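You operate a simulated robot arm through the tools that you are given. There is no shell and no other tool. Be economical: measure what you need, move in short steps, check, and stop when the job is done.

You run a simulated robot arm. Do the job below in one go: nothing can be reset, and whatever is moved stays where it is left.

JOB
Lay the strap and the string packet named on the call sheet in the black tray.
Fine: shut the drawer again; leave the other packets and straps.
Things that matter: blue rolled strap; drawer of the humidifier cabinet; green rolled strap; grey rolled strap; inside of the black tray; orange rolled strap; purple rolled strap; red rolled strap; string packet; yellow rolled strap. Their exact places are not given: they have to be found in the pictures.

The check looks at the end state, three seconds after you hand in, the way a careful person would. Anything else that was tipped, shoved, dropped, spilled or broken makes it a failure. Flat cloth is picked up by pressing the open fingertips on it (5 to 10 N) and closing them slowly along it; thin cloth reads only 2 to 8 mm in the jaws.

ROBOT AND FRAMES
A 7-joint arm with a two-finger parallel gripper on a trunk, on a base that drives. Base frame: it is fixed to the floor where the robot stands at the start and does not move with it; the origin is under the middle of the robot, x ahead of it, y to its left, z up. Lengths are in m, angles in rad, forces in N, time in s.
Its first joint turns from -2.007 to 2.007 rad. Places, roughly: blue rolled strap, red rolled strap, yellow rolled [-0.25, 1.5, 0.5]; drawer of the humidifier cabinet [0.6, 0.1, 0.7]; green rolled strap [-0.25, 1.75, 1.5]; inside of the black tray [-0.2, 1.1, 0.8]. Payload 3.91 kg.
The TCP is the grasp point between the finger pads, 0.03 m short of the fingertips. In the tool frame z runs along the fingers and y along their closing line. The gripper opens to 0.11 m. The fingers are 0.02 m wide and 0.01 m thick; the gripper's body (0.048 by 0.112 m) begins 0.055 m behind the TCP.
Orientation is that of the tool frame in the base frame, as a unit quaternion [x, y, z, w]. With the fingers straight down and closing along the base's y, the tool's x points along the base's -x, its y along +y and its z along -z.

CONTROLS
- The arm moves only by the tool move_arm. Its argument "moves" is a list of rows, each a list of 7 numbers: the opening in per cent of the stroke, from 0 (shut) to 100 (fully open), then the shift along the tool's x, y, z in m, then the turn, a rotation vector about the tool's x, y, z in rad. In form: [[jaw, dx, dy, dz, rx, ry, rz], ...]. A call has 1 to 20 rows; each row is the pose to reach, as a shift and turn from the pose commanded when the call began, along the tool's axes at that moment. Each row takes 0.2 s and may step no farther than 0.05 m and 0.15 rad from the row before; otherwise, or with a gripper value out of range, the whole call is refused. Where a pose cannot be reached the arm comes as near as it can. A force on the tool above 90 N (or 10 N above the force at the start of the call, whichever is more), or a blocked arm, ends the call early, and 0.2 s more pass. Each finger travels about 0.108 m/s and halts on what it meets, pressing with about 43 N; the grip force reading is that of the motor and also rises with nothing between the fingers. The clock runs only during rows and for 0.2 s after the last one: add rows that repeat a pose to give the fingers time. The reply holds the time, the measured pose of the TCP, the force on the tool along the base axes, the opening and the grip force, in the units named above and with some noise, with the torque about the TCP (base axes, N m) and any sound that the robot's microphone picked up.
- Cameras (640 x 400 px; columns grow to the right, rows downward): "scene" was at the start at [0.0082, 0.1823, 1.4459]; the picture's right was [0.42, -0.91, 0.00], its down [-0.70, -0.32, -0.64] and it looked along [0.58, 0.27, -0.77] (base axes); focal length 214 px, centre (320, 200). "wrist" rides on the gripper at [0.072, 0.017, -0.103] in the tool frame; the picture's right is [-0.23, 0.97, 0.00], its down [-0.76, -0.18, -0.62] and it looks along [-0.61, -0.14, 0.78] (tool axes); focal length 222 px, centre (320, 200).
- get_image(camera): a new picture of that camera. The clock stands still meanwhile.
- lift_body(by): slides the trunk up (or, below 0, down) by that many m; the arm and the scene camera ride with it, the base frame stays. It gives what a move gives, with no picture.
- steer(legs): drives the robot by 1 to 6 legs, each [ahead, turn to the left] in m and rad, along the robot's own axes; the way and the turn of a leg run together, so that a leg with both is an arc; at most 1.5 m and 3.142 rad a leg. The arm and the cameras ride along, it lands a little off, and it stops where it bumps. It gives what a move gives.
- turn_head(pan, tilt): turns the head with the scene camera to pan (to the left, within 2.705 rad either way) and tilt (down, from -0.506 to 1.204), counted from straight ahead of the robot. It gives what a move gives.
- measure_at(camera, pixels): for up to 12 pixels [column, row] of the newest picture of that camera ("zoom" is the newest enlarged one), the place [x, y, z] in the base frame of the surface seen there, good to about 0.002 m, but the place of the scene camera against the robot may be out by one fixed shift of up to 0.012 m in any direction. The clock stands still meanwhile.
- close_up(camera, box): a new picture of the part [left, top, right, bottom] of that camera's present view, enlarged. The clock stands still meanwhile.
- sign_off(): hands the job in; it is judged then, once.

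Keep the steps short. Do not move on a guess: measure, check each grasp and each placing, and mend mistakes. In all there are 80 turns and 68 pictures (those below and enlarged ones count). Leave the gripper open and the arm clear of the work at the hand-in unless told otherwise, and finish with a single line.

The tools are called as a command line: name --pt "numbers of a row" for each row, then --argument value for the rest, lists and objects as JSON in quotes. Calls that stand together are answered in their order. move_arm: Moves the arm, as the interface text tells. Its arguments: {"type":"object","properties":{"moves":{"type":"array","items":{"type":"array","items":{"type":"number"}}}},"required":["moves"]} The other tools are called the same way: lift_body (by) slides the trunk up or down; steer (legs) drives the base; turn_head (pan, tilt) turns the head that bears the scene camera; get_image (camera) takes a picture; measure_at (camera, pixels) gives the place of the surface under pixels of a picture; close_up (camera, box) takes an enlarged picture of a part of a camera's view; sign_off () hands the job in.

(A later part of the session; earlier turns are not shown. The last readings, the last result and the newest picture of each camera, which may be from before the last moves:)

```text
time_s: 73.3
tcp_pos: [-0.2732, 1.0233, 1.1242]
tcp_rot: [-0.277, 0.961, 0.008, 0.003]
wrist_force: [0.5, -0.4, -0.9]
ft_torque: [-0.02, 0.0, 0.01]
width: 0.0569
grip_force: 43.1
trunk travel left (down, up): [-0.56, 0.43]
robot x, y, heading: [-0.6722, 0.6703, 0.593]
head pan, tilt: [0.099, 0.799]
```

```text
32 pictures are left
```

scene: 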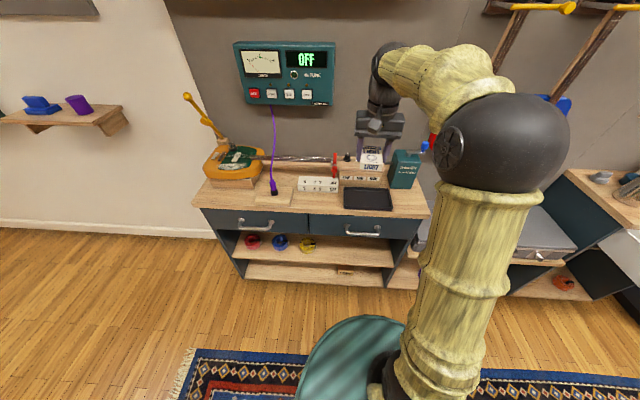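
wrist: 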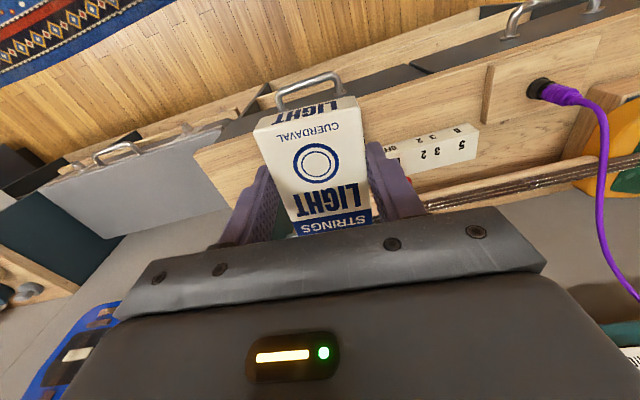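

The tray is visible at (368,199). I'll zoom in and measure its corners and surroundings.

close_up --camera "scene" --box '[220, 140, 440, 280]'

measure_at --camera "scene" --pixels '[[347, 190], [389, 189], [345, 207], [393, 208], [368, 196], [368, 203], [340, 212], [425, 213], [318, 184], [405, 185], [358, 178]]'

```text
2.86 times, centred on (330, 210) of scene
```

zoom: 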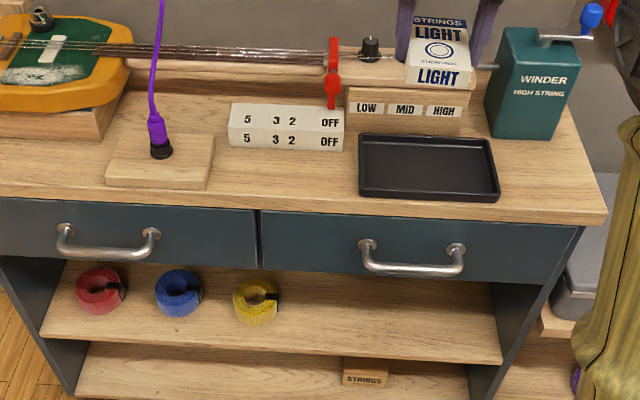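

```text
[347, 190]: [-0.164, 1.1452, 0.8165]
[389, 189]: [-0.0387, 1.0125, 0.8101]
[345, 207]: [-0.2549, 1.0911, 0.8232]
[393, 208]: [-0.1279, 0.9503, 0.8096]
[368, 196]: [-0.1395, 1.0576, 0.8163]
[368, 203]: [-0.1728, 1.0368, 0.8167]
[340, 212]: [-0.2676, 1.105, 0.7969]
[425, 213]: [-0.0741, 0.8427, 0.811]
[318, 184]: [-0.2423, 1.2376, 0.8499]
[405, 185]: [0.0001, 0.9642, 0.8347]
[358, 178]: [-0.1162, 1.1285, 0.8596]
```

The tray spans n 0.434 to 0.56 and d −1.03 to −0.843. I'll aim the packet at its right half (n 0.488, d −0.895), drive 0.108 ahead, and shift right 0.113.

steer --legs '[[0.108, 0.035]]'

move_arm --pt "40 0 -0.04 0 0 0 -0.01" --pt "40 0 -0.08 0 0 0 -0.02" --pt "40 0 -0.113 0 0 0 -0.032" --pt "40 0 -0.113 0 0 0 -0.032"

get_image --camera "wrist"

```text
time_s: 74.5
tcp_pos: [-0.1979, 1.0986, 1.1227]
tcp_rot: [-0.293, 0.956, 0.006, 0.004]
wrist_force: [0.2, 0.0, -1.7]
ft_torque: [0.01, 0.02, -0.01]
width: 0.0573
grip_force: 43.5
trunk travel left (down, up): [-0.56, 0.43]
robot x, y, heading: [-0.5854, 0.7317, 0.634]
head pan, tilt: [0.099, 0.799]
```

```text
time_s: 75.5
tcp_pos: [-0.1343, 1.0052, 1.1206]
tcp_rot: [-0.308, 0.951, 0.006, 0.003]
wrist_force: [-1.2, -1.0, -0.4]
ft_torque: [0.02, 0.0, 0.01]
width: 0.0569
grip_force: 43.2
trunk travel left (down, up): [-0.56, 0.43]
robot x, y, heading: [-0.5805, 0.7332, 0.631]
head pan, tilt: [0.099, 0.799]
```

```text
30 pictures are left
```

wrist: 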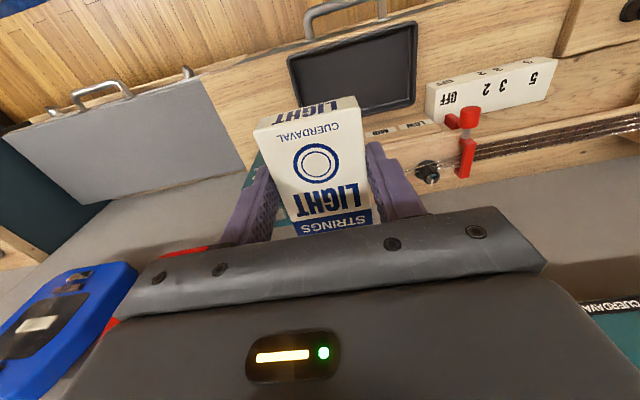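

Next I'll measure the tray with the more reliable wrist camera.

measure_at --camera "wrist" --pixels '[[291, 62], [413, 26], [302, 110], [411, 100], [350, 65], [330, 90], [395, 60], [355, 113]]'

```text
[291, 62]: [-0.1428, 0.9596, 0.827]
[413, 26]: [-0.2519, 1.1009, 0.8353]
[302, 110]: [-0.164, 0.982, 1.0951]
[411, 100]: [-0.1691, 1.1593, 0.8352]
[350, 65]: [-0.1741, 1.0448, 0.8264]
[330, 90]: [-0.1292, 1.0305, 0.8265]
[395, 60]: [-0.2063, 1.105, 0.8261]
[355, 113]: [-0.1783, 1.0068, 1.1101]
```

I need to know whether the 85 mm packet fits front to back. I'll zoom in on the tray from the head camera.

turn_head --pan 0.0 --tilt 0.85

get_image --camera "scene"

```text
time_s: 76.2
tcp_pos: [-0.1343, 1.0047, 1.1215]
tcp_rot: [-0.308, 0.951, 0.007, 0.003]
wrist_force: [-0.3, 0.3, -0.6]
ft_torque: [-0.03, 0.02, 0.0]
width: 0.0569
grip_force: 43.2
trunk travel left (down, up): [-0.56, 0.43]
robot x, y, heading: [-0.5834, 0.7296, 0.629]
head pan, tilt: [0.0, 0.85]
```

```text
29 pictures are left
```

scene: 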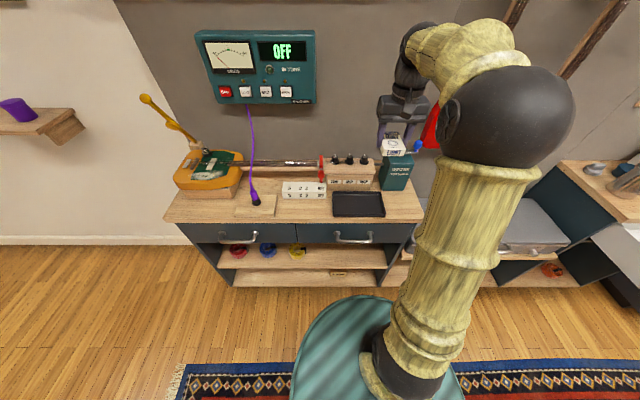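

close_up --camera "scene" --box '[318, 170, 408, 226]'

```text
7.11 times, centred on (363, 198) of scene
```

zoom: 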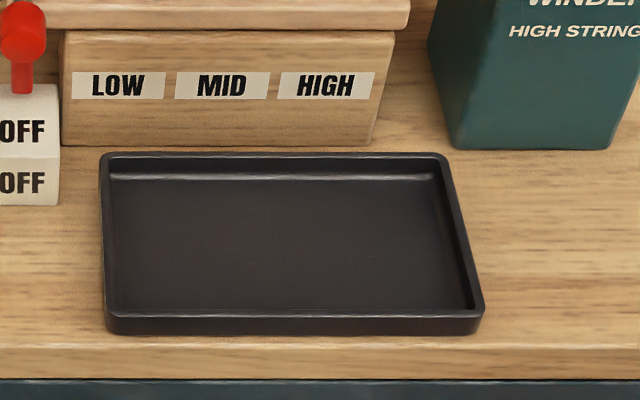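

measure_at --camera "zoom" --pixels '[[103, 160], [440, 160], [110, 318], [480, 315], [116, 183], [428, 183], [122, 304], [464, 300], [200, 144], [460, 146], [60, 200], [280, 240]]'

```text
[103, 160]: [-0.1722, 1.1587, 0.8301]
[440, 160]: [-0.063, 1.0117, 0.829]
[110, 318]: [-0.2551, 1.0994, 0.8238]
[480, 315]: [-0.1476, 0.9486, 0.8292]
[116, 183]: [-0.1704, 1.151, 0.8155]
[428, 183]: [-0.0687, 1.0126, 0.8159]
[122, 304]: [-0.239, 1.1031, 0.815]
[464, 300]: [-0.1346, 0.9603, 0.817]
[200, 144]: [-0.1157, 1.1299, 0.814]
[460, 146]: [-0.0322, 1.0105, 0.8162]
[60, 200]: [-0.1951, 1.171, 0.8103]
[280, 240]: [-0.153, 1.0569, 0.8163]
```

Inside, the tray is about 0.092 × 0.178 m (centre n 0.495), so the roughly 80 mm packet fits with 6 mm to spare at each end. I'll centre it, lower 0.2, and check.

move_arm --pt "40 -0.0107 0.0134 0 0 0 0" --pt "40 -0.0107 0.0134 0 0 0 0"

lift_body --by -0.2

close_up --camera "scene" --box '[280, 60, 440, 160]'

```text
time_s: 76.8
tcp_pos: [-0.1319, 1.0217, 1.123]
tcp_rot: [-0.309, 0.951, 0.007, 0.001]
wrist_force: [-0.1, 1.1, -0.1]
ft_torque: [-0.04, -0.01, 0.0]
width: 0.0573
grip_force: 42.7
trunk travel left (down, up): [-0.56, 0.43]
robot x, y, heading: [-0.5859, 0.7308, 0.631]
head pan, tilt: [0.0, 0.85]
```

```text
time_s: 78.9
tcp_pos: [-0.1338, 1.0222, 0.922]
tcp_rot: [-0.308, 0.951, 0.006, 0.003]
wrist_force: [0.0, 0.0, -0.4]
ft_torque: [-0.02, 0.02, -0.01]
width: 0.0571
grip_force: 43.2
trunk travel left (down, up): [-0.36, 0.63]
robot x, y, heading: [-0.5795, 0.7306, 0.634]
head pan, tilt: [0.0, 0.85]
```

```text
4.00 times, centred on (360, 110) of scene
```

zoom: 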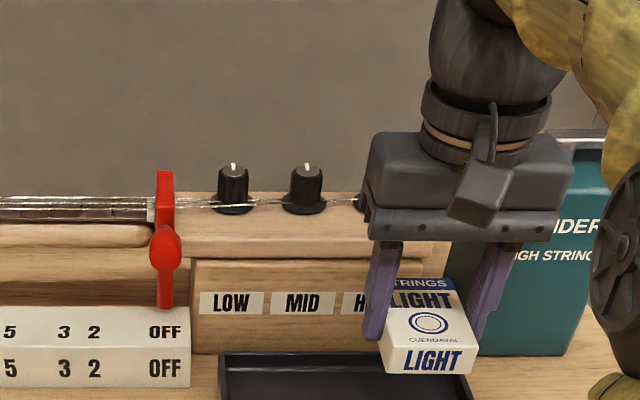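

Aligned and clear of the winder. I'll descend in small steps to contact.

move_arm --pt "40 0 0 0.025 0 0 0" --pt "40 0 0 0.045 0 0 0" --pt "40 0 0 0.054 0 0 0" --pt "40 0 0 0.058 0 0 0" --pt "40 0 0 0.06 0 0 0" --pt "40 0 0 0.06 0 0 0"

close_up --camera "scene" --box '[290, 80, 450, 180]'

```text
time_s: 80.3
tcp_pos: [-0.1329, 1.022, 0.8615]
tcp_rot: [-0.308, 0.951, 0.006, 0.004]
wrist_force: [-0.3, -0.2, -0.9]
ft_torque: [-0.01, 0.01, 0.01]
width: 0.0569
grip_force: 42.8
trunk travel left (down, up): [-0.36, 0.63]
robot x, y, heading: [-0.5804, 0.7292, 0.632]
head pan, tilt: [0.0, 0.85]
```

```text
4.00 times, centred on (370, 130) of scene
```

zoom: 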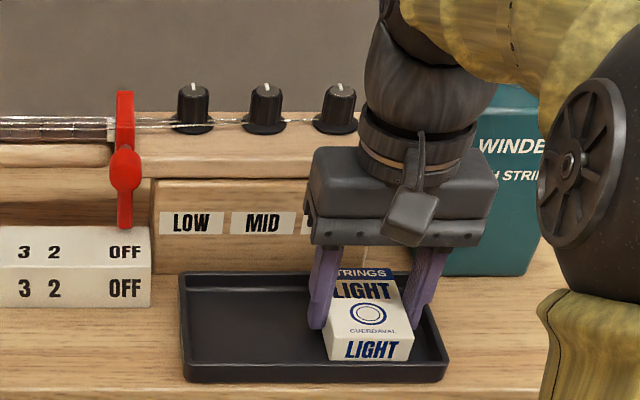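

The packet is inside the rim with no contact force yet. I'll go 2 mm lower, open slightly, and rise.

move_arm --pt "40 0 0 0.002 0 0 0" --pt "48 0 0 0.002 0 0 0" --pt "60 0 0 0.002 0 0 0" --pt "60 0 0 -0.01 0 0 0" --pt "60 0 0 -0.04 0 0 0" --pt "75 0 0 -0.08 0 0 0"

lift_body --by 0.2

close_up --camera "scene" --box '[300, 140, 440, 240]'

```text
time_s: 81.7
tcp_pos: [-0.1334, 1.0229, 0.9424]
tcp_rot: [-0.308, 0.951, 0.007, 0.003]
wrist_force: [0.0, 0.3, -0.5]
ft_torque: [-0.01, -0.02, 0.0]
width: 0.0824
grip_force: 0.1
trunk travel left (down, up): [-0.36, 0.63]
robot x, y, heading: [-0.5851, 0.7315, 0.627]
head pan, tilt: [0.0, 0.85]
```

```text
time_s: 83.9
tcp_pos: [-0.1336, 1.0216, 1.1423]
tcp_rot: [-0.309, 0.951, 0.007, 0.004]
wrist_force: [0.9, -0.5, -0.4]
ft_torque: [0.01, 0.03, -0.01]
width: 0.0826
grip_force: 0.0
trunk travel left (down, up): [-0.56, 0.43]
robot x, y, heading: [-0.5835, 0.7307, 0.629]
head pan, tilt: [0.0, 0.85]
```

```text
4.00 times, centred on (370, 190) of scene
```

zoom: 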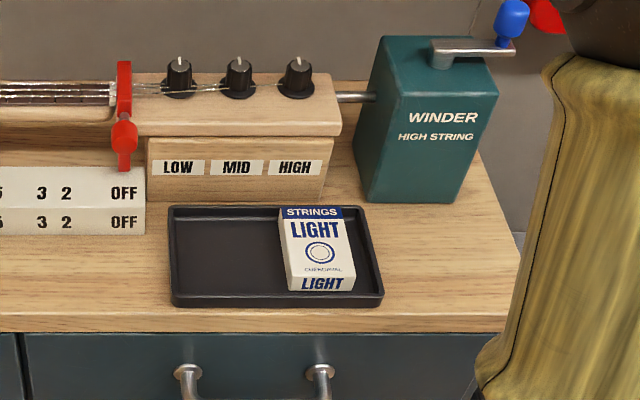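

The LIGHT packet lies flat in the tray, leaving the left half free. Now the yellow strap: I'll look at the shelf and measure.

get_image --camera "scene"

close_up --camera "scene" --box '[210, 220, 410, 300]'

```text
24 pictures are left
```

scene: 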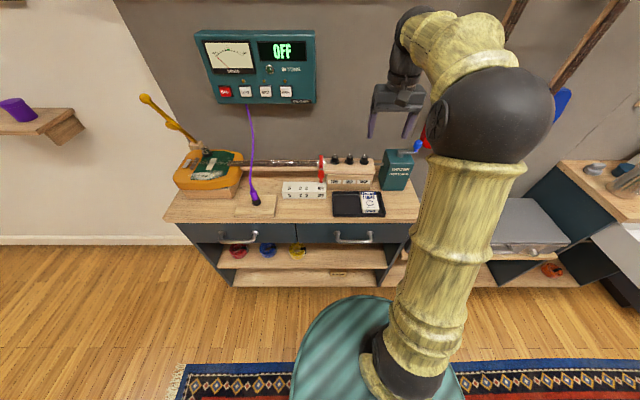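

```text
3.20 times, centred on (310, 260) of scene
```

zoom: 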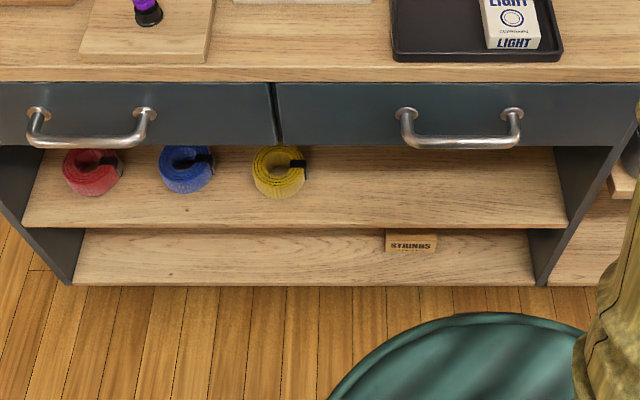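

measure_at --camera "zoom" --pixels '[[255, 175], [303, 182], [278, 172], [278, 193], [262, 158], [280, 201], [280, 224], [350, 144], [212, 175], [300, 165], [270, 176], [280, 150]]'

```text
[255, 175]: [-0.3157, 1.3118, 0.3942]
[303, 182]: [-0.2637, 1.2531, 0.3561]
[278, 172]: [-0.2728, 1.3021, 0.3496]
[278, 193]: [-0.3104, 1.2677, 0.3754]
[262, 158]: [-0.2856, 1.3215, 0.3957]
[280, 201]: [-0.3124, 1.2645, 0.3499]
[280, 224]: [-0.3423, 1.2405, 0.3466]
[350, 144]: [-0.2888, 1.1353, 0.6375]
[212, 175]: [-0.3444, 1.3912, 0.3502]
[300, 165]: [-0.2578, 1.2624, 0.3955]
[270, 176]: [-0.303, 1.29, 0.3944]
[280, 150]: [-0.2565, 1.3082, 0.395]
```

The yellow roll is centred near n 0.527, d −1.209, diameter about 0.072, z 0.36–0.405, standing on the shelf below the drawers. I'll approach with a forward tool tilted 30° down. First I'll back off and shift left.

steer --legs '[[-0.26, 0], [0, 1.571], [0.275, 0], [0, -1.571]]'

move_arm --pt "100 -0.005 -0.01 0 0 -0.14 0" --pt "100 -0.01 -0.02 0.01 0 -0.28 0" --pt "100 -0.015 -0.03 0.03 0 -0.42 0" --pt "100 -0.02 -0.04 0.05 0 -0.56 0" --pt "100 -0.025 -0.05 0.07 0 -0.7 0" --pt "100 -0.03 -0.06 0.09 0 -0.84 0" --pt "100 -0.035 -0.06 0.11 0 -0.95 0" --pt "100 -0.035 -0.06 0.13 0 -1.047 0" --pt "100 -0.035 -0.06 0.13 0 -1.047 0"

```text
time_s: 94.9
tcp_pos: [-0.509, 1.1009, 1.1427]
tcp_rot: [-0.316, 0.949, 0.007, 0.004]
wrist_force: [-0.1, -0.5, -0.5]
ft_torque: [-0.02, 0.0, -0.01]
width: 0.0826
grip_force: 0.1
trunk travel left (down, up): [-0.56, 0.43]
robot x, y, heading: [-0.9515, 0.8015, 0.645]
head pan, tilt: [0.0, 0.85]
```

```text
time_s: 96.9
tcp_pos: [-0.4444, 1.0777, 1.0109]
tcp_rot: [-0.27, 0.82, 0.164, 0.477]
wrist_force: [0.8, -0.3, -0.7]
ft_torque: [0.01, 0.0, -0.01]
width: 0.1101
grip_force: 0.0
out of reach, approached as far as the arm can: row 6, 7
trunk travel left (down, up): [-0.56, 0.43]
robot x, y, heading: [-0.9537, 0.8016, 0.646]
head pan, tilt: [0.0, 0.85]
```

The 30° tilt has been reached. I'll trim the heading, lower the trunk in two steps, shift left 0.085, and check with the wrist camera.

lift_body --by -0.4

lift_body --by -0.155

steer --legs '[[0.0, -0.018]]'

move_arm --pt "100 0 0.03 0 0 0 0" --pt "100 0 0.06 0 0 0 0" --pt "100 0 0.085 0 0 0 0" --pt "100 0 0.085 0 0 0 0"

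get_image --camera "wrist"

```text
time_s: 100.7
tcp_pos: [-0.4457, 1.0761, 0.6115]
tcp_rot: [-0.27, 0.82, 0.164, 0.477]
wrist_force: [0.3, 0.2, 0.0]
ft_torque: [0.04, -0.02, -0.01]
width: 0.1099
grip_force: 0.1
trunk travel left (down, up): [-0.16, 0.83]
robot x, y, heading: [-0.9582, 0.8016, 0.645]
head pan, tilt: [0.0, 0.85]
```

```text
time_s: 102.5
tcp_pos: [-0.4457, 1.076, 0.4564]
tcp_rot: [-0.269, 0.821, 0.163, 0.477]
wrist_force: [0.6, 0.6, 0.0]
ft_torque: [0.04, 0.02, 0.02]
width: 0.11
grip_force: 0.0
trunk travel left (down, up): [-0.005, 0.985]
robot x, y, heading: [-0.9526, 0.8025, 0.642]
head pan, tilt: [0.0, 0.85]
```

```text
time_s: 103.3
tcp_pos: [-0.4403, 1.0679, 0.4555]
tcp_rot: [-0.262, 0.823, 0.158, 0.478]
wrist_force: [0.1, 0.2, 0.0]
ft_torque: [0.0, 0.03, 0.0]
width: 0.1099
grip_force: 0.0
trunk travel left (down, up): [-0.005, 0.985]
robot x, y, heading: [-0.9545, 0.8051, 0.623]
head pan, tilt: [0.0, 0.85]
```

```text
time_s: 104.3
tcp_pos: [-0.4901, 1.1357, 0.4582]
tcp_rot: [-0.262, 0.823, 0.159, 0.479]
wrist_force: [0.1, -0.4, 0.9]
ft_torque: [-0.03, 0.02, 0.02]
width: 0.1099
grip_force: 0.2
trunk travel left (down, up): [-0.005, 0.985]
robot x, y, heading: [-0.9521, 0.8027, 0.622]
head pan, tilt: [0.0, 0.85]
```

```text
22 pictures are left
```

wrist: 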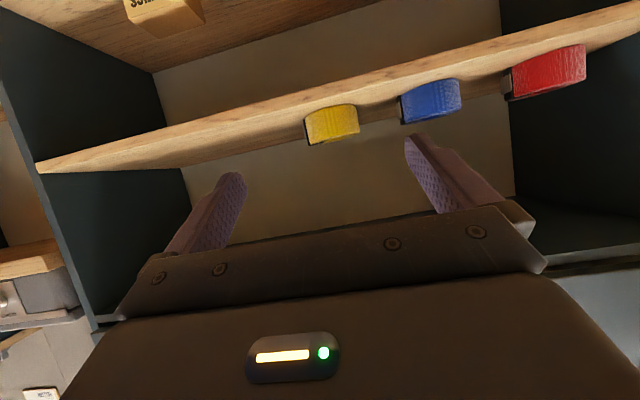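

The yellow roll is at (332,123) in the upside-down wrist view. I'll measure its edges.

measure_at --camera "wrist" --pixels '[[309, 118], [356, 112], [332, 122], [330, 110], [332, 138], [354, 125], [312, 136], [330, 100], [403, 108]]'

```text
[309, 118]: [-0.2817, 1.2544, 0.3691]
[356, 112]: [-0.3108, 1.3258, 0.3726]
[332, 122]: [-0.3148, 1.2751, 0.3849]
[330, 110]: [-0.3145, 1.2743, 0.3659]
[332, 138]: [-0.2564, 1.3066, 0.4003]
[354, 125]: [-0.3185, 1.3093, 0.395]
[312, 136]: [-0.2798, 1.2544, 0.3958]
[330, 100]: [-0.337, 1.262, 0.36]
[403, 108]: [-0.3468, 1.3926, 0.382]
```

The roll centre is n 0.528, d −1.211, top 0.403. I'll drive ahead 0.18 at this height, with a 4 mm shift left.

steer --legs '[[0.18, 0.004]]'

get_image --camera "wrist"

```text
time_s: 105.8
tcp_pos: [-0.344, 1.2419, 0.4579]
tcp_rot: [-0.264, 0.822, 0.161, 0.478]
wrist_force: [0.1, -1.0, -0.7]
ft_torque: [-0.01, 0.05, 0.0]
width: 0.11
grip_force: 0.0
trunk travel left (down, up): [-0.005, 0.985]
robot x, y, heading: [-0.811, 0.9066, 0.63]
head pan, tilt: [0.0, 0.85]
```

```text
21 pictures are left
```

wrist: 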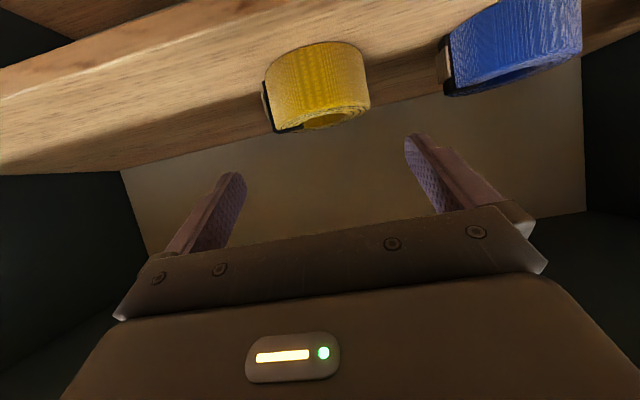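

measure_at --camera "wrist" --pixels '[[268, 95], [368, 85], [318, 80], [366, 105], [276, 128], [330, 112], [445, 70]]'

```text
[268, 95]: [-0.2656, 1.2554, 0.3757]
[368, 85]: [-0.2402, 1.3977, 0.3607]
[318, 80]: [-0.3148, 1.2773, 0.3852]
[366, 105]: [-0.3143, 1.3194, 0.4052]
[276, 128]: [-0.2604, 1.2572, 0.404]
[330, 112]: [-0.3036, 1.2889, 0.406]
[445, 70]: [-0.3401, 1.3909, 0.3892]
```

The roll is 80 mm wide, centred at d −1.212. I'll lower 0.07 in front of it, then slide 0.077 forward around it.

move_arm --pt "100 0.0303 0.0025 0.0175 0 0 0" --pt "100 0.0606 0.005 0.035 0 0 0" --pt "100 0.0481 0.005 0.0567 0 0 0" --pt "100 0.0356 0.005 0.0783 0 0 0" --pt "100 0.0221 0.005 0.1017 0 0 0" --pt "100 0.0221 0.005 0.1017 0 0 0"

get_image --camera "wrist"

```text
time_s: 107.2
tcp_pos: [-0.2848, 1.2927, 0.3884]
tcp_rot: [-0.264, 0.823, 0.16, 0.478]
wrist_force: [-0.2, -0.3, 0.4]
ft_torque: [-0.03, 0.0, 0.0]
width: 0.1101
grip_force: 0.0
trunk travel left (down, up): [-0.005, 0.985]
robot x, y, heading: [-0.8123, 0.9104, 0.633]
head pan, tilt: [0.0, 0.85]
```

```text
20 pictures are left
```

wrist: 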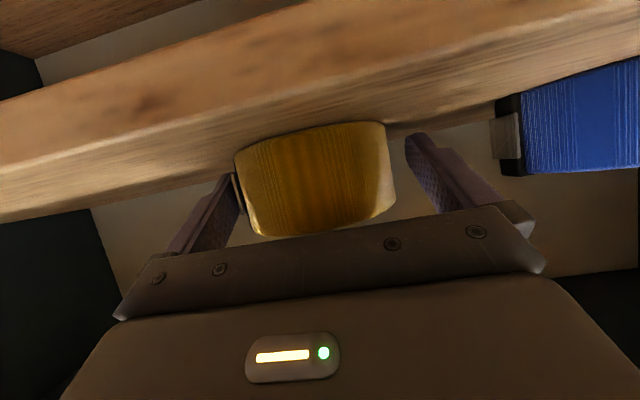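

The fingers straddle the roll freely. I'll close slowly on it.

move_arm --pt "88 0 0 0 0 0 0" --pt "78 0 0 0 0 0 0" --pt "70 0 0 0 0 0 0" --pt "62 0 0 0 0 0 0" --pt "56 0 0 0 0 0 0" --pt "56 0 0 0 0 0 0"

```text
time_s: 108.6
tcp_pos: [-0.2856, 1.2937, 0.3891]
tcp_rot: [-0.264, 0.822, 0.161, 0.479]
wrist_force: [0.5, -1.6, 1.3]
ft_torque: [-0.14, -0.11, 0.02]
width: 0.0871
grip_force: 43.1
trunk travel left (down, up): [-0.005, 0.985]
robot x, y, heading: [-0.8097, 0.907, 0.631]
head pan, tilt: [0.0, 0.85]
```

It's held at 87 mm. I'll lift 0.035 straight up and check.

move_arm --pt "56 -0.0087 0 -0.005 0 0 0" --pt "56 -0.0173 0 -0.01 0 0 0" --pt "56 -0.0303 0 -0.0175 0 0 0" --pt "56 -0.0303 0 -0.0175 0 0 0"

get_image --camera "wrist"

```text
time_s: 109.6
tcp_pos: [-0.2838, 1.2923, 0.4239]
tcp_rot: [-0.264, 0.822, 0.16, 0.478]
wrist_force: [-1.1, 0.2, -1.4]
ft_torque: [-0.03, -0.01, -0.01]
width: 0.087
grip_force: 42.9
trunk travel left (down, up): [-0.005, 0.985]
robot x, y, heading: [-0.8081, 0.9131, 0.631]
head pan, tilt: [0.0, 0.85]
```

```text
19 pictures are left
```

wrist: 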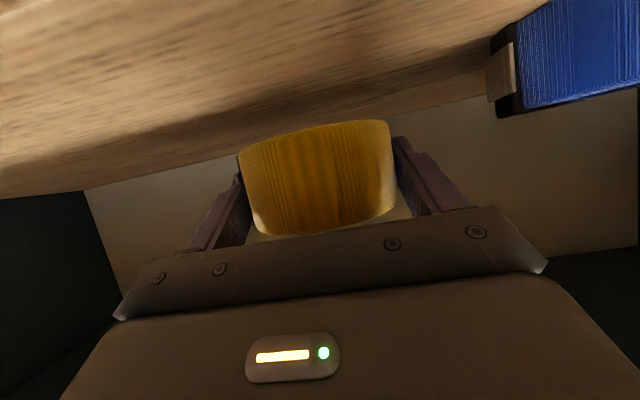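

The strap is up and clear. I'll back out 0.3, raise the trunk 0.4, then shift 0.22 to the right, to line up with the free half of the tray.

steer --legs '[[-0.3, 0]]'

lift_body --by 0.4

lift_body --by 0.1

steer --legs '[[0, -1.571], [0.22, 0], [0, 1.571]]'

turn_head --pan 0.0 --tilt 0.6

get_image --camera "scene"

get_image --camera "wrist"

```text
time_s: 111.6
tcp_pos: [-0.5293, 1.1155, 0.4243]
tcp_rot: [-0.264, 0.823, 0.16, 0.477]
wrist_force: [1.1, 0.0, -1.2]
ft_torque: [0.0, 0.02, 0.01]
width: 0.0869
grip_force: 43.0
trunk travel left (down, up): [-0.005, 0.985]
robot x, y, heading: [-1.0525, 0.7319, 0.628]
head pan, tilt: [0.0, 0.85]
```

```text
time_s: 115.5
tcp_pos: [-0.5287, 1.1155, 0.8243]
tcp_rot: [-0.263, 0.823, 0.16, 0.478]
wrist_force: [-0.8, -0.3, -1.6]
ft_torque: [0.0, 0.0, 0.02]
width: 0.0871
grip_force: 43.2
trunk travel left (down, up): [-0.405, 0.585]
robot x, y, heading: [-1.0523, 0.7337, 0.627]
head pan, tilt: [0.0, 0.85]
```

```text
time_s: 116.8
tcp_pos: [-0.5278, 1.1151, 0.9245]
tcp_rot: [-0.264, 0.823, 0.161, 0.477]
wrist_force: [0.2, 0.3, -1.5]
ft_torque: [-0.02, 0.02, -0.01]
width: 0.0867
grip_force: 43.4
trunk travel left (down, up): [-0.505, 0.485]
robot x, y, heading: [-1.0541, 0.7337, 0.627]
head pan, tilt: [0.0, 0.85]
```

```text
time_s: 126.1
tcp_pos: [-0.3982, 0.9345, 0.9228]
tcp_rot: [-0.263, 0.823, 0.159, 0.478]
wrist_force: [0.2, -0.1, -1.1]
ft_torque: [-0.02, 0.03, 0.02]
width: 0.0871
grip_force: 43.1
trunk travel left (down, up): [-0.505, 0.485]
robot x, y, heading: [-0.9196, 0.5528, 0.623]
head pan, tilt: [0.0, 0.85]
```

```text
time_s: 126.9
tcp_pos: [-0.3986, 0.9343, 0.9239]
tcp_rot: [-0.262, 0.823, 0.159, 0.478]
wrist_force: [1.0, 0.0, -1.6]
ft_torque: [-0.01, -0.02, -0.02]
width: 0.0869
grip_force: 43.3
trunk travel left (down, up): [-0.505, 0.485]
robot x, y, heading: [-0.9242, 0.5537, 0.631]
head pan, tilt: [0.0, 0.6]
```

```text
18 pictures are left
```

scene: 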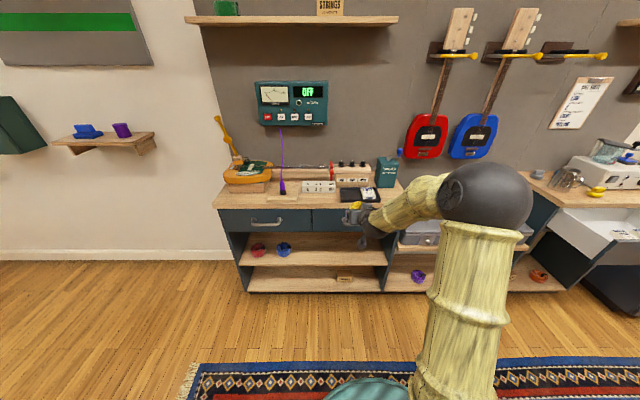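

```text
17 pictures are left
```

wrist: 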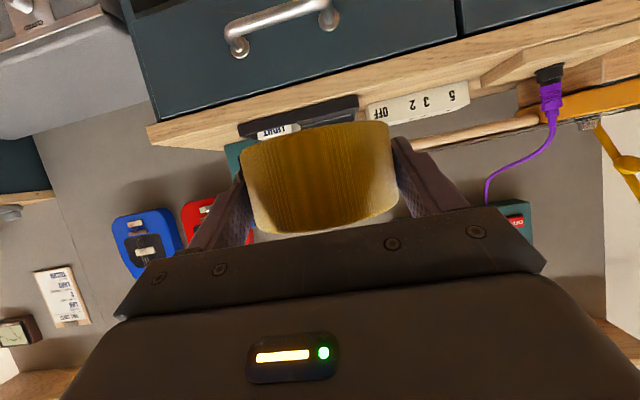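

TCP is at d −0.990, well aligned. I'll drive ahead 0.2 at this height and recheck the tray.

steer --legs '[[0.2, -0.003]]'

get_image --camera "wrist"

close_up --camera "scene" --box '[280, 170, 440, 270]'

```text
time_s: 128.5
tcp_pos: [-0.2348, 1.0528, 0.9239]
tcp_rot: [-0.261, 0.823, 0.158, 0.478]
wrist_force: [0.4, 0.4, -1.6]
ft_torque: [0.04, 0.01, -0.05]
width: 0.0867
grip_force: 43.2
trunk travel left (down, up): [-0.505, 0.485]
robot x, y, heading: [-0.7587, 0.6713, 0.626]
head pan, tilt: [0.0, 0.6]
```

```text
16 pictures are left
```

wrist: 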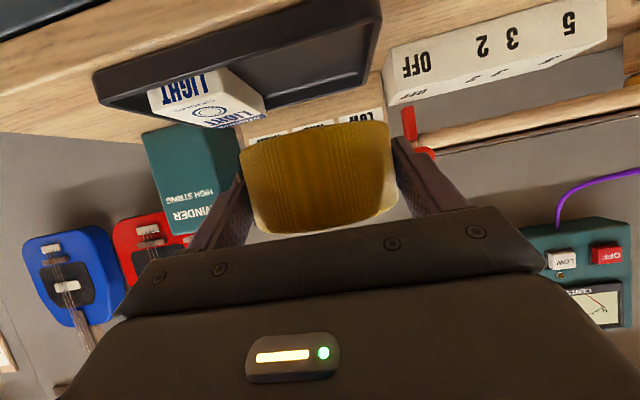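

```text
4.00 times, centred on (360, 220) of scene
```

zoom: 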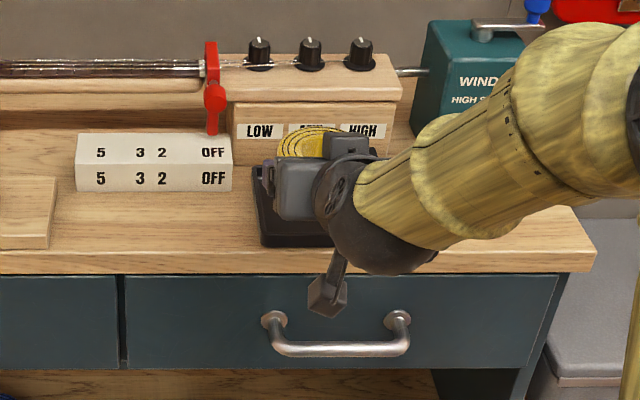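

I'll measure the packet's left side and the tray's left inner wall in the wrist view.

measure_at --camera "wrist" --pixels '[[220, 72], [262, 100], [228, 85], [368, 20], [360, 70], [374, 12], [300, 60], [250, 85], [376, 40], [395, 95], [335, 35]]'

```text
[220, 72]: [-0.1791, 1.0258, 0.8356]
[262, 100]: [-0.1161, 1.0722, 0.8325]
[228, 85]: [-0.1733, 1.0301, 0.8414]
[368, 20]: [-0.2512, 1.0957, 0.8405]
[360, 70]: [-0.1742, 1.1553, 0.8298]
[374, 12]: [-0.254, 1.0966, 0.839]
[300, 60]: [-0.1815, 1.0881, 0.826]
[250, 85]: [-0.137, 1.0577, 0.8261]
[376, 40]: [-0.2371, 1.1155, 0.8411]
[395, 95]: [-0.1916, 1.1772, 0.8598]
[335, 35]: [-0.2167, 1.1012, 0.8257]
```

Packet left edge is at d −0.935, tray wall at −1.035, rim top at 0.841. I'll go 0.067 forward over the free half, then down 0.05.

move_arm --pt "56 -0.0165 0.0015 0.029 0 0 0" --pt "56 -0.0335 0.0015 0.058 0 0 0" --pt "56 -0.0095 0.0015 0.072 0 0 0" --pt "56 0.0098 0.0015 0.083 0 0 0" --pt "56 0.0098 0.0015 0.083 0 0 0"

get_image --camera "wrist"

close_up --camera "scene" --box '[300, 170, 420, 245]'

```text
time_s: 129.7
tcp_pos: [-0.1826, 1.0935, 0.8753]
tcp_rot: [-0.261, 0.823, 0.158, 0.479]
wrist_force: [-0.2, 0.6, -1.1]
ft_torque: [-0.01, -0.01, -0.01]
width: 0.0871
grip_force: 43.1
trunk travel left (down, up): [-0.505, 0.485]
robot x, y, heading: [-0.7594, 0.675, 0.626]
head pan, tilt: [0.0, 0.6]
```

```text
14 pictures are left
```

wrist: 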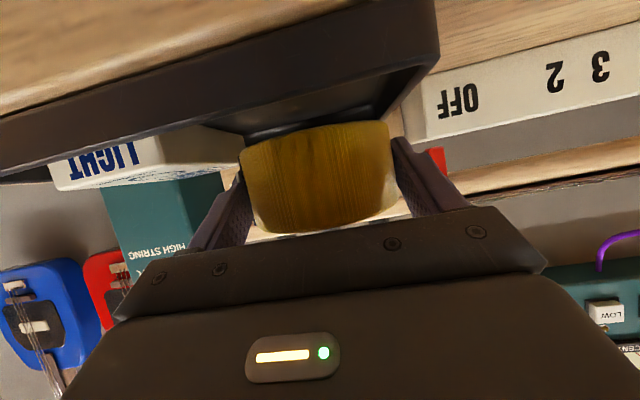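

```text
5.33 times, centred on (360, 208) of scene
```

zoom: 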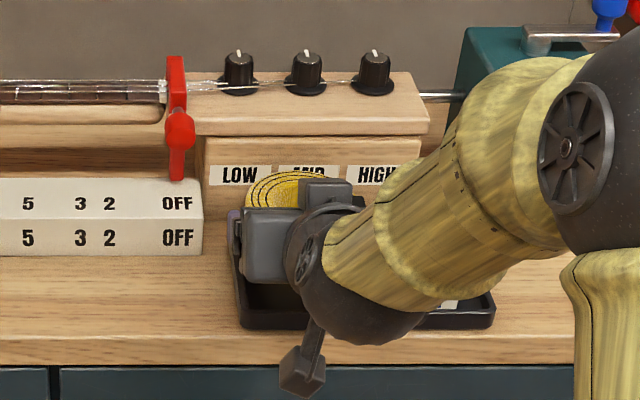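

TCP is at n 0.494, d −0.992, as intended. I'll go down the last 8 mm, open just enough to release, then rise.

move_arm --pt "56 0.0069 0 0.004 0 0 0" --pt "56 0.0069 0 0.004 0 0 0" --pt "80 0.0069 0 0.004 0 0 0" --pt "86 0.0069 0 0.004 0 0 0" --pt "88 0.0069 0 0.004 0 0 0"

get_image --camera "wrist"

```text
time_s: 130.9
tcp_pos: [-0.1804, 1.0926, 0.8664]
tcp_rot: [-0.261, 0.823, 0.158, 0.479]
wrist_force: [0.2, 0.0, 0.7]
ft_torque: [0.0, 0.01, -0.02]
width: 0.097
grip_force: 0.0
trunk travel left (down, up): [-0.505, 0.485]
robot x, y, heading: [-0.7624, 0.6704, 0.627]
head pan, tilt: [0.0, 0.6]
```

```text
12 pictures are left
```

wrist: 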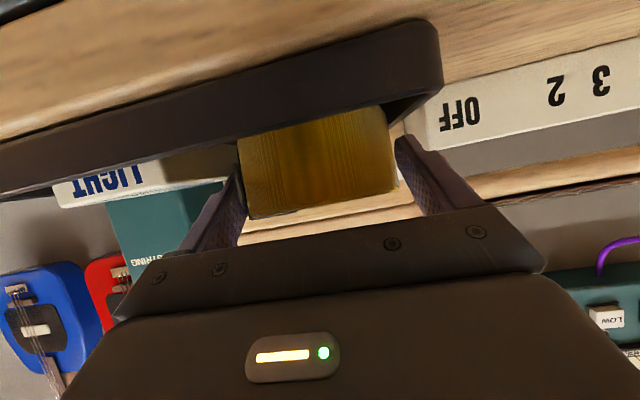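

The roll dropped into the tray. I'll rise 0.1 straight up, back off 0.25, and look.

move_arm --pt "88 -0.0173 0 -0.01 0 0 0" --pt "88 -0.0433 0 -0.025 0 0 0" --pt "88 -0.0866 0 -0.05 0 0 0" --pt "88 -0.0866 0 -0.05 0 0 0"

steer --legs '[[-0.25, 0]]'

lift_body --by 0.2

close_up --camera "scene" --box '[260, 170, 440, 270]'

```text
time_s: 131.9
tcp_pos: [-0.1827, 1.0938, 0.9674]
tcp_rot: [-0.262, 0.823, 0.159, 0.479]
wrist_force: [-0.1, 0.6, -0.2]
ft_torque: [-0.01, 0.01, -0.03]
width: 0.097
grip_force: 0.1
trunk travel left (down, up): [-0.505, 0.485]
robot x, y, heading: [-0.7595, 0.6747, 0.623]
head pan, tilt: [0.0, 0.6]
```

```text
time_s: 133.7
tcp_pos: [-0.3852, 0.9462, 0.9662]
tcp_rot: [-0.262, 0.824, 0.159, 0.477]
wrist_force: [0.1, 0.3, 0.7]
ft_torque: [0.01, -0.01, 0.0]
width: 0.0966
grip_force: 0.0
trunk travel left (down, up): [-0.505, 0.485]
robot x, y, heading: [-0.9666, 0.5226, 0.624]
head pan, tilt: [0.0, 0.6]
```

```text
time_s: 135.9
tcp_pos: [-0.3851, 0.9471, 1.167]
tcp_rot: [-0.262, 0.823, 0.159, 0.479]
wrist_force: [0.1, -0.3, -0.1]
ft_torque: [0.01, -0.03, -0.02]
width: 0.0966
grip_force: 0.1
trunk travel left (down, up): [-0.705, 0.285]
robot x, y, heading: [-0.9644, 0.5251, 0.625]
head pan, tilt: [0.0, 0.6]
```

```text
3.56 times, centred on (350, 220) of scene
```

zoom: 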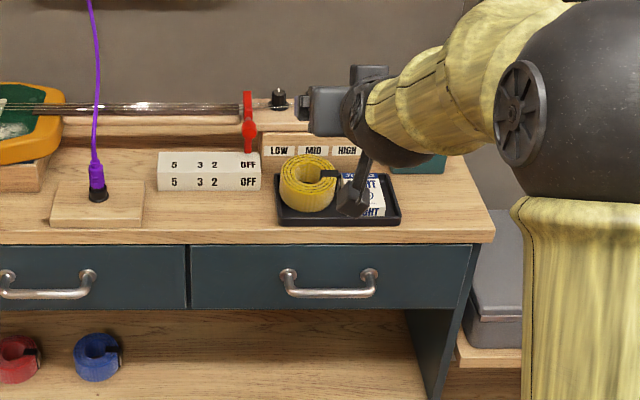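

Both items lie in the tray. Now the drawer: I'll back off, turn left, reverse 1.276 m along the wall, and face the open drawer again with the arm high.

steer --legs '[[-0.15, 0.003], [0, 1.571], [-1.276, 0], [0, -1.571]]'

turn_head --pan 0.1 --tilt 0.7

get_image --camera "scene"

```text
time_s: 149.3
tcp_pos: [-0.2253, 0.1384, 1.1663]
tcp_rot: [-0.565, 0.653, 0.335, 0.376]
wrist_force: [0.7, -0.3, 0.1]
ft_torque: [-0.01, 0.04, 0.0]
width: 0.0968
grip_force: 0.1
trunk travel left (down, up): [-0.705, 0.285]
robot x, y, heading: [-0.3163, -0.5717, 1.455]
head pan, tilt: [0.0, 0.6]
stopped in leg 4: the robot was blocked; the commanded pose is now the measured one
```

```text
time_s: 150.0
tcp_pos: [-0.2259, 0.1376, 1.1673]
tcp_rot: [-0.565, 0.653, 0.335, 0.376]
wrist_force: [0.5, 0.6, 0.0]
ft_torque: [-0.01, 0.03, -0.01]
width: 0.0969
grip_force: 0.0
trunk travel left (down, up): [-0.705, 0.285]
robot x, y, heading: [-0.3165, -0.5679, 1.458]
head pan, tilt: [0.099, 0.7]
```

```text
10 pictures are left
```

scene: 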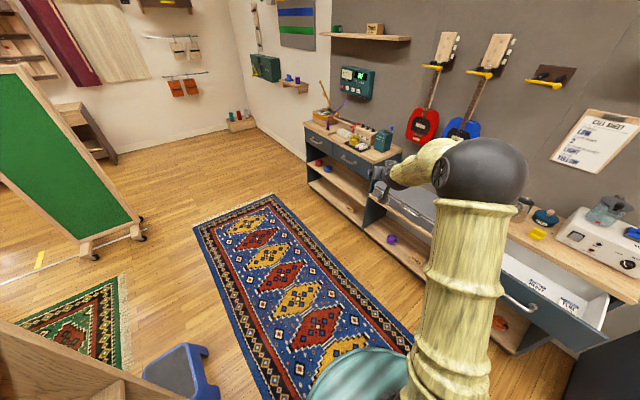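

The turn was blocked at heading 1.455. I'll look behind-left before moving.

turn_head --pan 2.0 --tilt 0.95

get_image --camera "scene"

```text
time_s: 151.9
tcp_pos: [-0.2255, 0.1374, 1.1661]
tcp_rot: [-0.566, 0.653, 0.336, 0.376]
wrist_force: [-0.3, 0.6, 0.3]
ft_torque: [-0.01, 0.02, 0.02]
width: 0.0969
grip_force: 0.1
trunk travel left (down, up): [-0.705, 0.285]
robot x, y, heading: [-0.318, -0.5716, 1.461]
head pan, tilt: [2.0, 0.949]
```

```text
9 pictures are left
```

scene: 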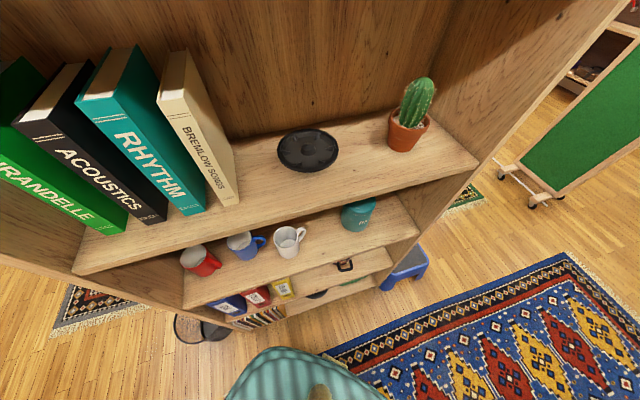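

It's a bookshelf behind the robot, and everything on it is still standing. I'll drive forward 0.15 and then finish the turn.

steer --legs '[[0.15, 0], [0, -0.833]]'

turn_head --pan 0.15 --tilt 0.8

```text
time_s: 155.4
tcp_pos: [0.287, -0.0154, 1.1657]
tcp_rot: [-0.251, 0.827, 0.153, 0.48]
wrist_force: [0.2, 0.2, -0.1]
ft_torque: [-0.01, 0.0, 0.02]
width: 0.0969
grip_force: 0.2
trunk travel left (down, up): [-0.705, 0.285]
robot x, y, heading: [-0.2998, -0.4238, 0.62]
head pan, tilt: [2.0, 0.949]
```

```text
time_s: 157.3
tcp_pos: [0.2867, -0.015, 1.1666]
tcp_rot: [-0.251, 0.827, 0.153, 0.479]
wrist_force: [0.7, -0.3, -1.0]
ft_torque: [0.0, -0.01, 0.02]
width: 0.0967
grip_force: 0.1
trunk travel left (down, up): [-0.705, 0.285]
robot x, y, heading: [-0.3045, -0.4206, 0.623]
head pan, tilt: [0.15, 0.799]
```

Facing the drawer again. I'll pull the tool back 0.12, shift right 0.104, close the fingers, and lower 0.4 to push height above the bar.

move_arm --pt "70 0.015 -0.026 -0.026 0 0 0" --pt "40 0.03 -0.052 -0.052 0 0 0" --pt "10 0.045 -0.078 -0.078 0 0 0" --pt "0 0.06 -0.104 -0.104 0 0 0" --pt "0 0.06 -0.104 -0.104 0 0 0" --pt "0 0.06 -0.104 -0.104 0 0 0"

get_image --camera "wrist"

```text
time_s: 158.7
tcp_pos: [0.2462, -0.1688, 1.1638]
tcp_rot: [-0.252, 0.826, 0.154, 0.48]
wrist_force: [0.2, 0.0, 0.2]
ft_torque: [-0.05, 0.02, 0.07]
width: 0.0
grip_force: 37.7
trunk travel left (down, up): [-0.705, 0.285]
robot x, y, heading: [-0.2996, -0.4201, 0.617]
head pan, tilt: [0.15, 0.799]
```

```text
8 pictures are left
```

wrist: 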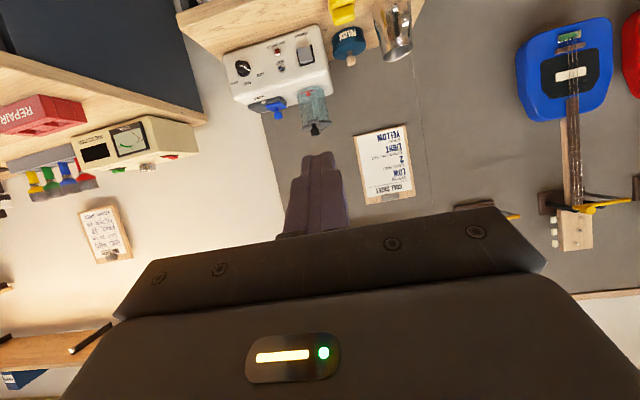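

TCP is at n 0.100, d 0.281, clear in front of the handle (n≈0.17). I'll lower 0.4 and look.

lift_body --by -0.4

get_image --camera "wrist"

```text
time_s: 162.5
tcp_pos: [0.2481, -0.1685, 0.7635]
tcp_rot: [-0.252, 0.826, 0.154, 0.48]
wrist_force: [-0.2, 0.0, 0.5]
ft_torque: [0.0, -0.01, 0.04]
width: 0.0
grip_force: 37.7
trunk travel left (down, up): [-0.305, 0.685]
robot x, y, heading: [-0.2997, -0.4208, 0.62]
head pan, tilt: [0.15, 0.799]
```

```text
7 pictures are left
```

wrist: 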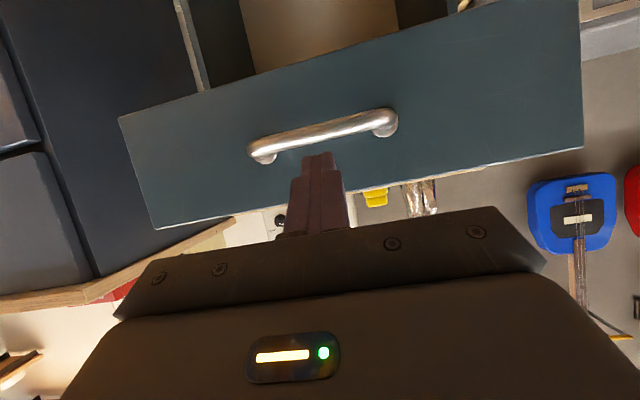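

measure_at --camera "wrist" --pixels '[[320, 128], [320, 138], [270, 195], [400, 170], [200, 140], [480, 100], [280, 145]]'

```text
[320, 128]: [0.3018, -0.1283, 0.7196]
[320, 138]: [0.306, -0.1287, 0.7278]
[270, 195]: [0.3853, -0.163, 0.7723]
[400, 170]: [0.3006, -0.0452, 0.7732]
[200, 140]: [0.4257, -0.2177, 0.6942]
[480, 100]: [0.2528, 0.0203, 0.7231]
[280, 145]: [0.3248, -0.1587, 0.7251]
```

The panel is at n 0.216 and must get back to 0.437. I'll raise 5 mm, then drive ahead 0.26 to push most of the way.

move_arm --pt "0 -0.0043 0 -0.0025 0 0 0" --pt "0 -0.0043 0 -0.0025 0 0 0"

steer --legs '[[0.26, 0.005]]'

get_image --camera "wrist"

```text
time_s: 163.1
tcp_pos: [0.2468, -0.1693, 0.7695]
tcp_rot: [-0.251, 0.827, 0.153, 0.48]
wrist_force: [0.0, 0.7, 0.7]
ft_torque: [-0.01, -0.01, -0.01]
width: 0.0
grip_force: 37.4
trunk travel left (down, up): [-0.305, 0.685]
robot x, y, heading: [-0.3052, -0.4229, 0.621]
head pan, tilt: [0.15, 0.799]
```

```text
time_s: 165.0
tcp_pos: [0.4564, -0.0147, 0.7694]
tcp_rot: [-0.254, 0.826, 0.156, 0.479]
wrist_force: [0.2, 0.3, 0.4]
ft_torque: [0.0, 0.01, 0.0]
width: 0.0
grip_force: 37.9
trunk travel left (down, up): [-0.305, 0.685]
robot x, y, heading: [-0.0872, -0.275, 0.627]
head pan, tilt: [0.15, 0.799]
```

```text
6 pictures are left
```

wrist: 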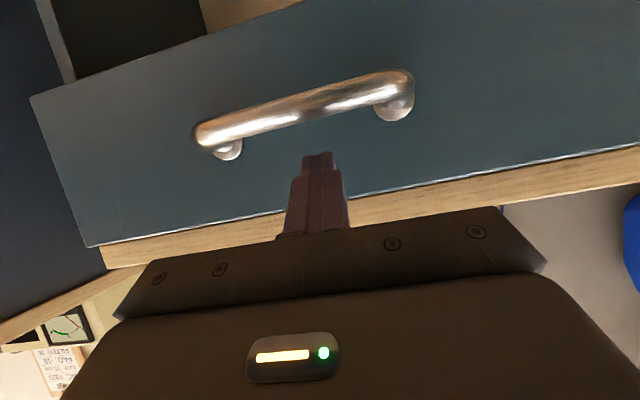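

The drawer is moving (panel at about n 0.39). I'll push the remaining ~0.046 m with the arm, in small steps.

move_arm --pt "0 -0.0075 0 0.013 0 0 0" --pt "0 -0.015 0 0.026 0 0 0" --pt "0 -0.02 0 0.0346 0 0 0" --pt "0 -0.0225 0 0.039 0 0 0" --pt "0 -0.0245 0 0.0424 0 0 0" --pt "0 -0.0255 0 0.0442 0 0 0" --pt "0 -0.0255 0 0.0442 0 0 0"

measure_at --camera "wrist" --pixels '[[200, 180], [480, 140], [400, 215]]'

get_image --camera "wrist"

```text
time_s: 166.6
tcp_pos: [0.4941, 0.0121, 0.7703]
tcp_rot: [-0.254, 0.827, 0.154, 0.478]
wrist_force: [-42.2, -24.6, 1.6]
ft_torque: [-0.24, 0.2, 0.19]
width: 0.0
grip_force: 38.0
trunk travel left (down, up): [-0.305, 0.685]
robot x, y, heading: [-0.0936, -0.272, 0.628]
head pan, tilt: [0.15, 0.799]
```

```text
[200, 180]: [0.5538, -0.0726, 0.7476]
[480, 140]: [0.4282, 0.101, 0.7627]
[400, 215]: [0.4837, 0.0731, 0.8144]
```

```text
5 pictures are left
```

wrist: 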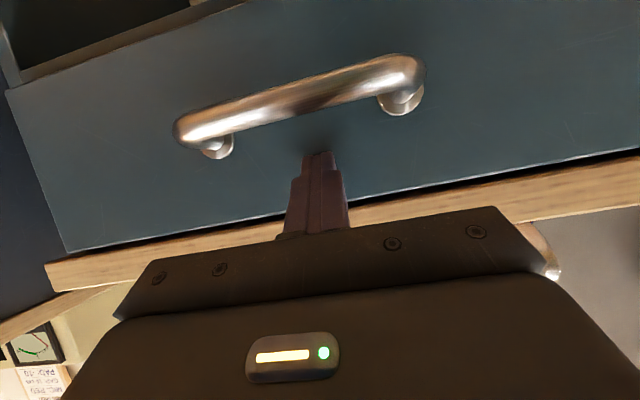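

It's against its stop (about 49 N). I'll verify the panel plane in this new picture.

measure_at --camera "wrist" --pixels '[[150, 190], [480, 130], [230, 200], [560, 100]]'

move_arm --pt "0 0.005 0 -0.0087 0 0 0" --pt "0 0.02 0 -0.035 0 0 0" --pt "50 0.035 0 -0.06 0 0 0" --pt "100 0.035 0 -0.06 0 0 0"

steer --legs '[[-0.15, 0]]'

lift_body --by 0.4

turn_head --pan 0.6 --tilt 0.7

get_image --camera "scene"

```text
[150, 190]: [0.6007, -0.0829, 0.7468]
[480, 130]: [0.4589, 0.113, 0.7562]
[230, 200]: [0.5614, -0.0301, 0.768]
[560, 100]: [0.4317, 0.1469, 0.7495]
```

```text
time_s: 167.6
tcp_pos: [0.4416, -0.0249, 0.7693]
tcp_rot: [-0.254, 0.826, 0.155, 0.48]
wrist_force: [0.3, -0.3, 0.1]
ft_torque: [-0.01, 0.03, 0.02]
width: 0.1102
grip_force: 0.1
trunk travel left (down, up): [-0.305, 0.685]
robot x, y, heading: [-0.0944, -0.2707, 0.627]
head pan, tilt: [0.15, 0.799]
```

```text
time_s: 168.9
tcp_pos: [0.3193, -0.1135, 0.7693]
tcp_rot: [-0.254, 0.825, 0.155, 0.48]
wrist_force: [-0.1, 0.2, 0.3]
ft_torque: [-0.04, 0.0, -0.03]
width: 0.1101
grip_force: 0.0
trunk travel left (down, up): [-0.305, 0.685]
robot x, y, heading: [-0.2139, -0.3633, 0.63]
head pan, tilt: [0.15, 0.799]
```

```text
time_s: 172.8
tcp_pos: [0.3183, -0.1132, 1.1685]
tcp_rot: [-0.254, 0.826, 0.154, 0.479]
wrist_force: [-0.4, -0.4, 0.1]
ft_torque: [0.01, 0.0, 0.02]
width: 0.11
grip_force: 0.1
trunk travel left (down, up): [-0.705, 0.285]
robot x, y, heading: [-0.2127, -0.3604, 0.627]
head pan, tilt: [0.15, 0.799]
```

```text
time_s: 173.7
tcp_pos: [0.3191, -0.1124, 1.1693]
tcp_rot: [-0.254, 0.825, 0.155, 0.48]
wrist_force: [-0.1, -0.7, -0.8]
ft_torque: [-0.02, 0.0, 0.01]
width: 0.1099
grip_force: 0.1
trunk travel left (down, up): [-0.705, 0.285]
robot x, y, heading: [-0.2154, -0.3614, 0.629]
head pan, tilt: [0.6, 0.7]
```

```text
4 pictures are left
```

scene: 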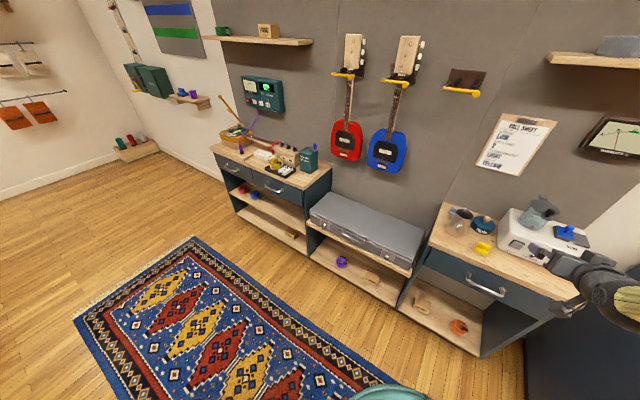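

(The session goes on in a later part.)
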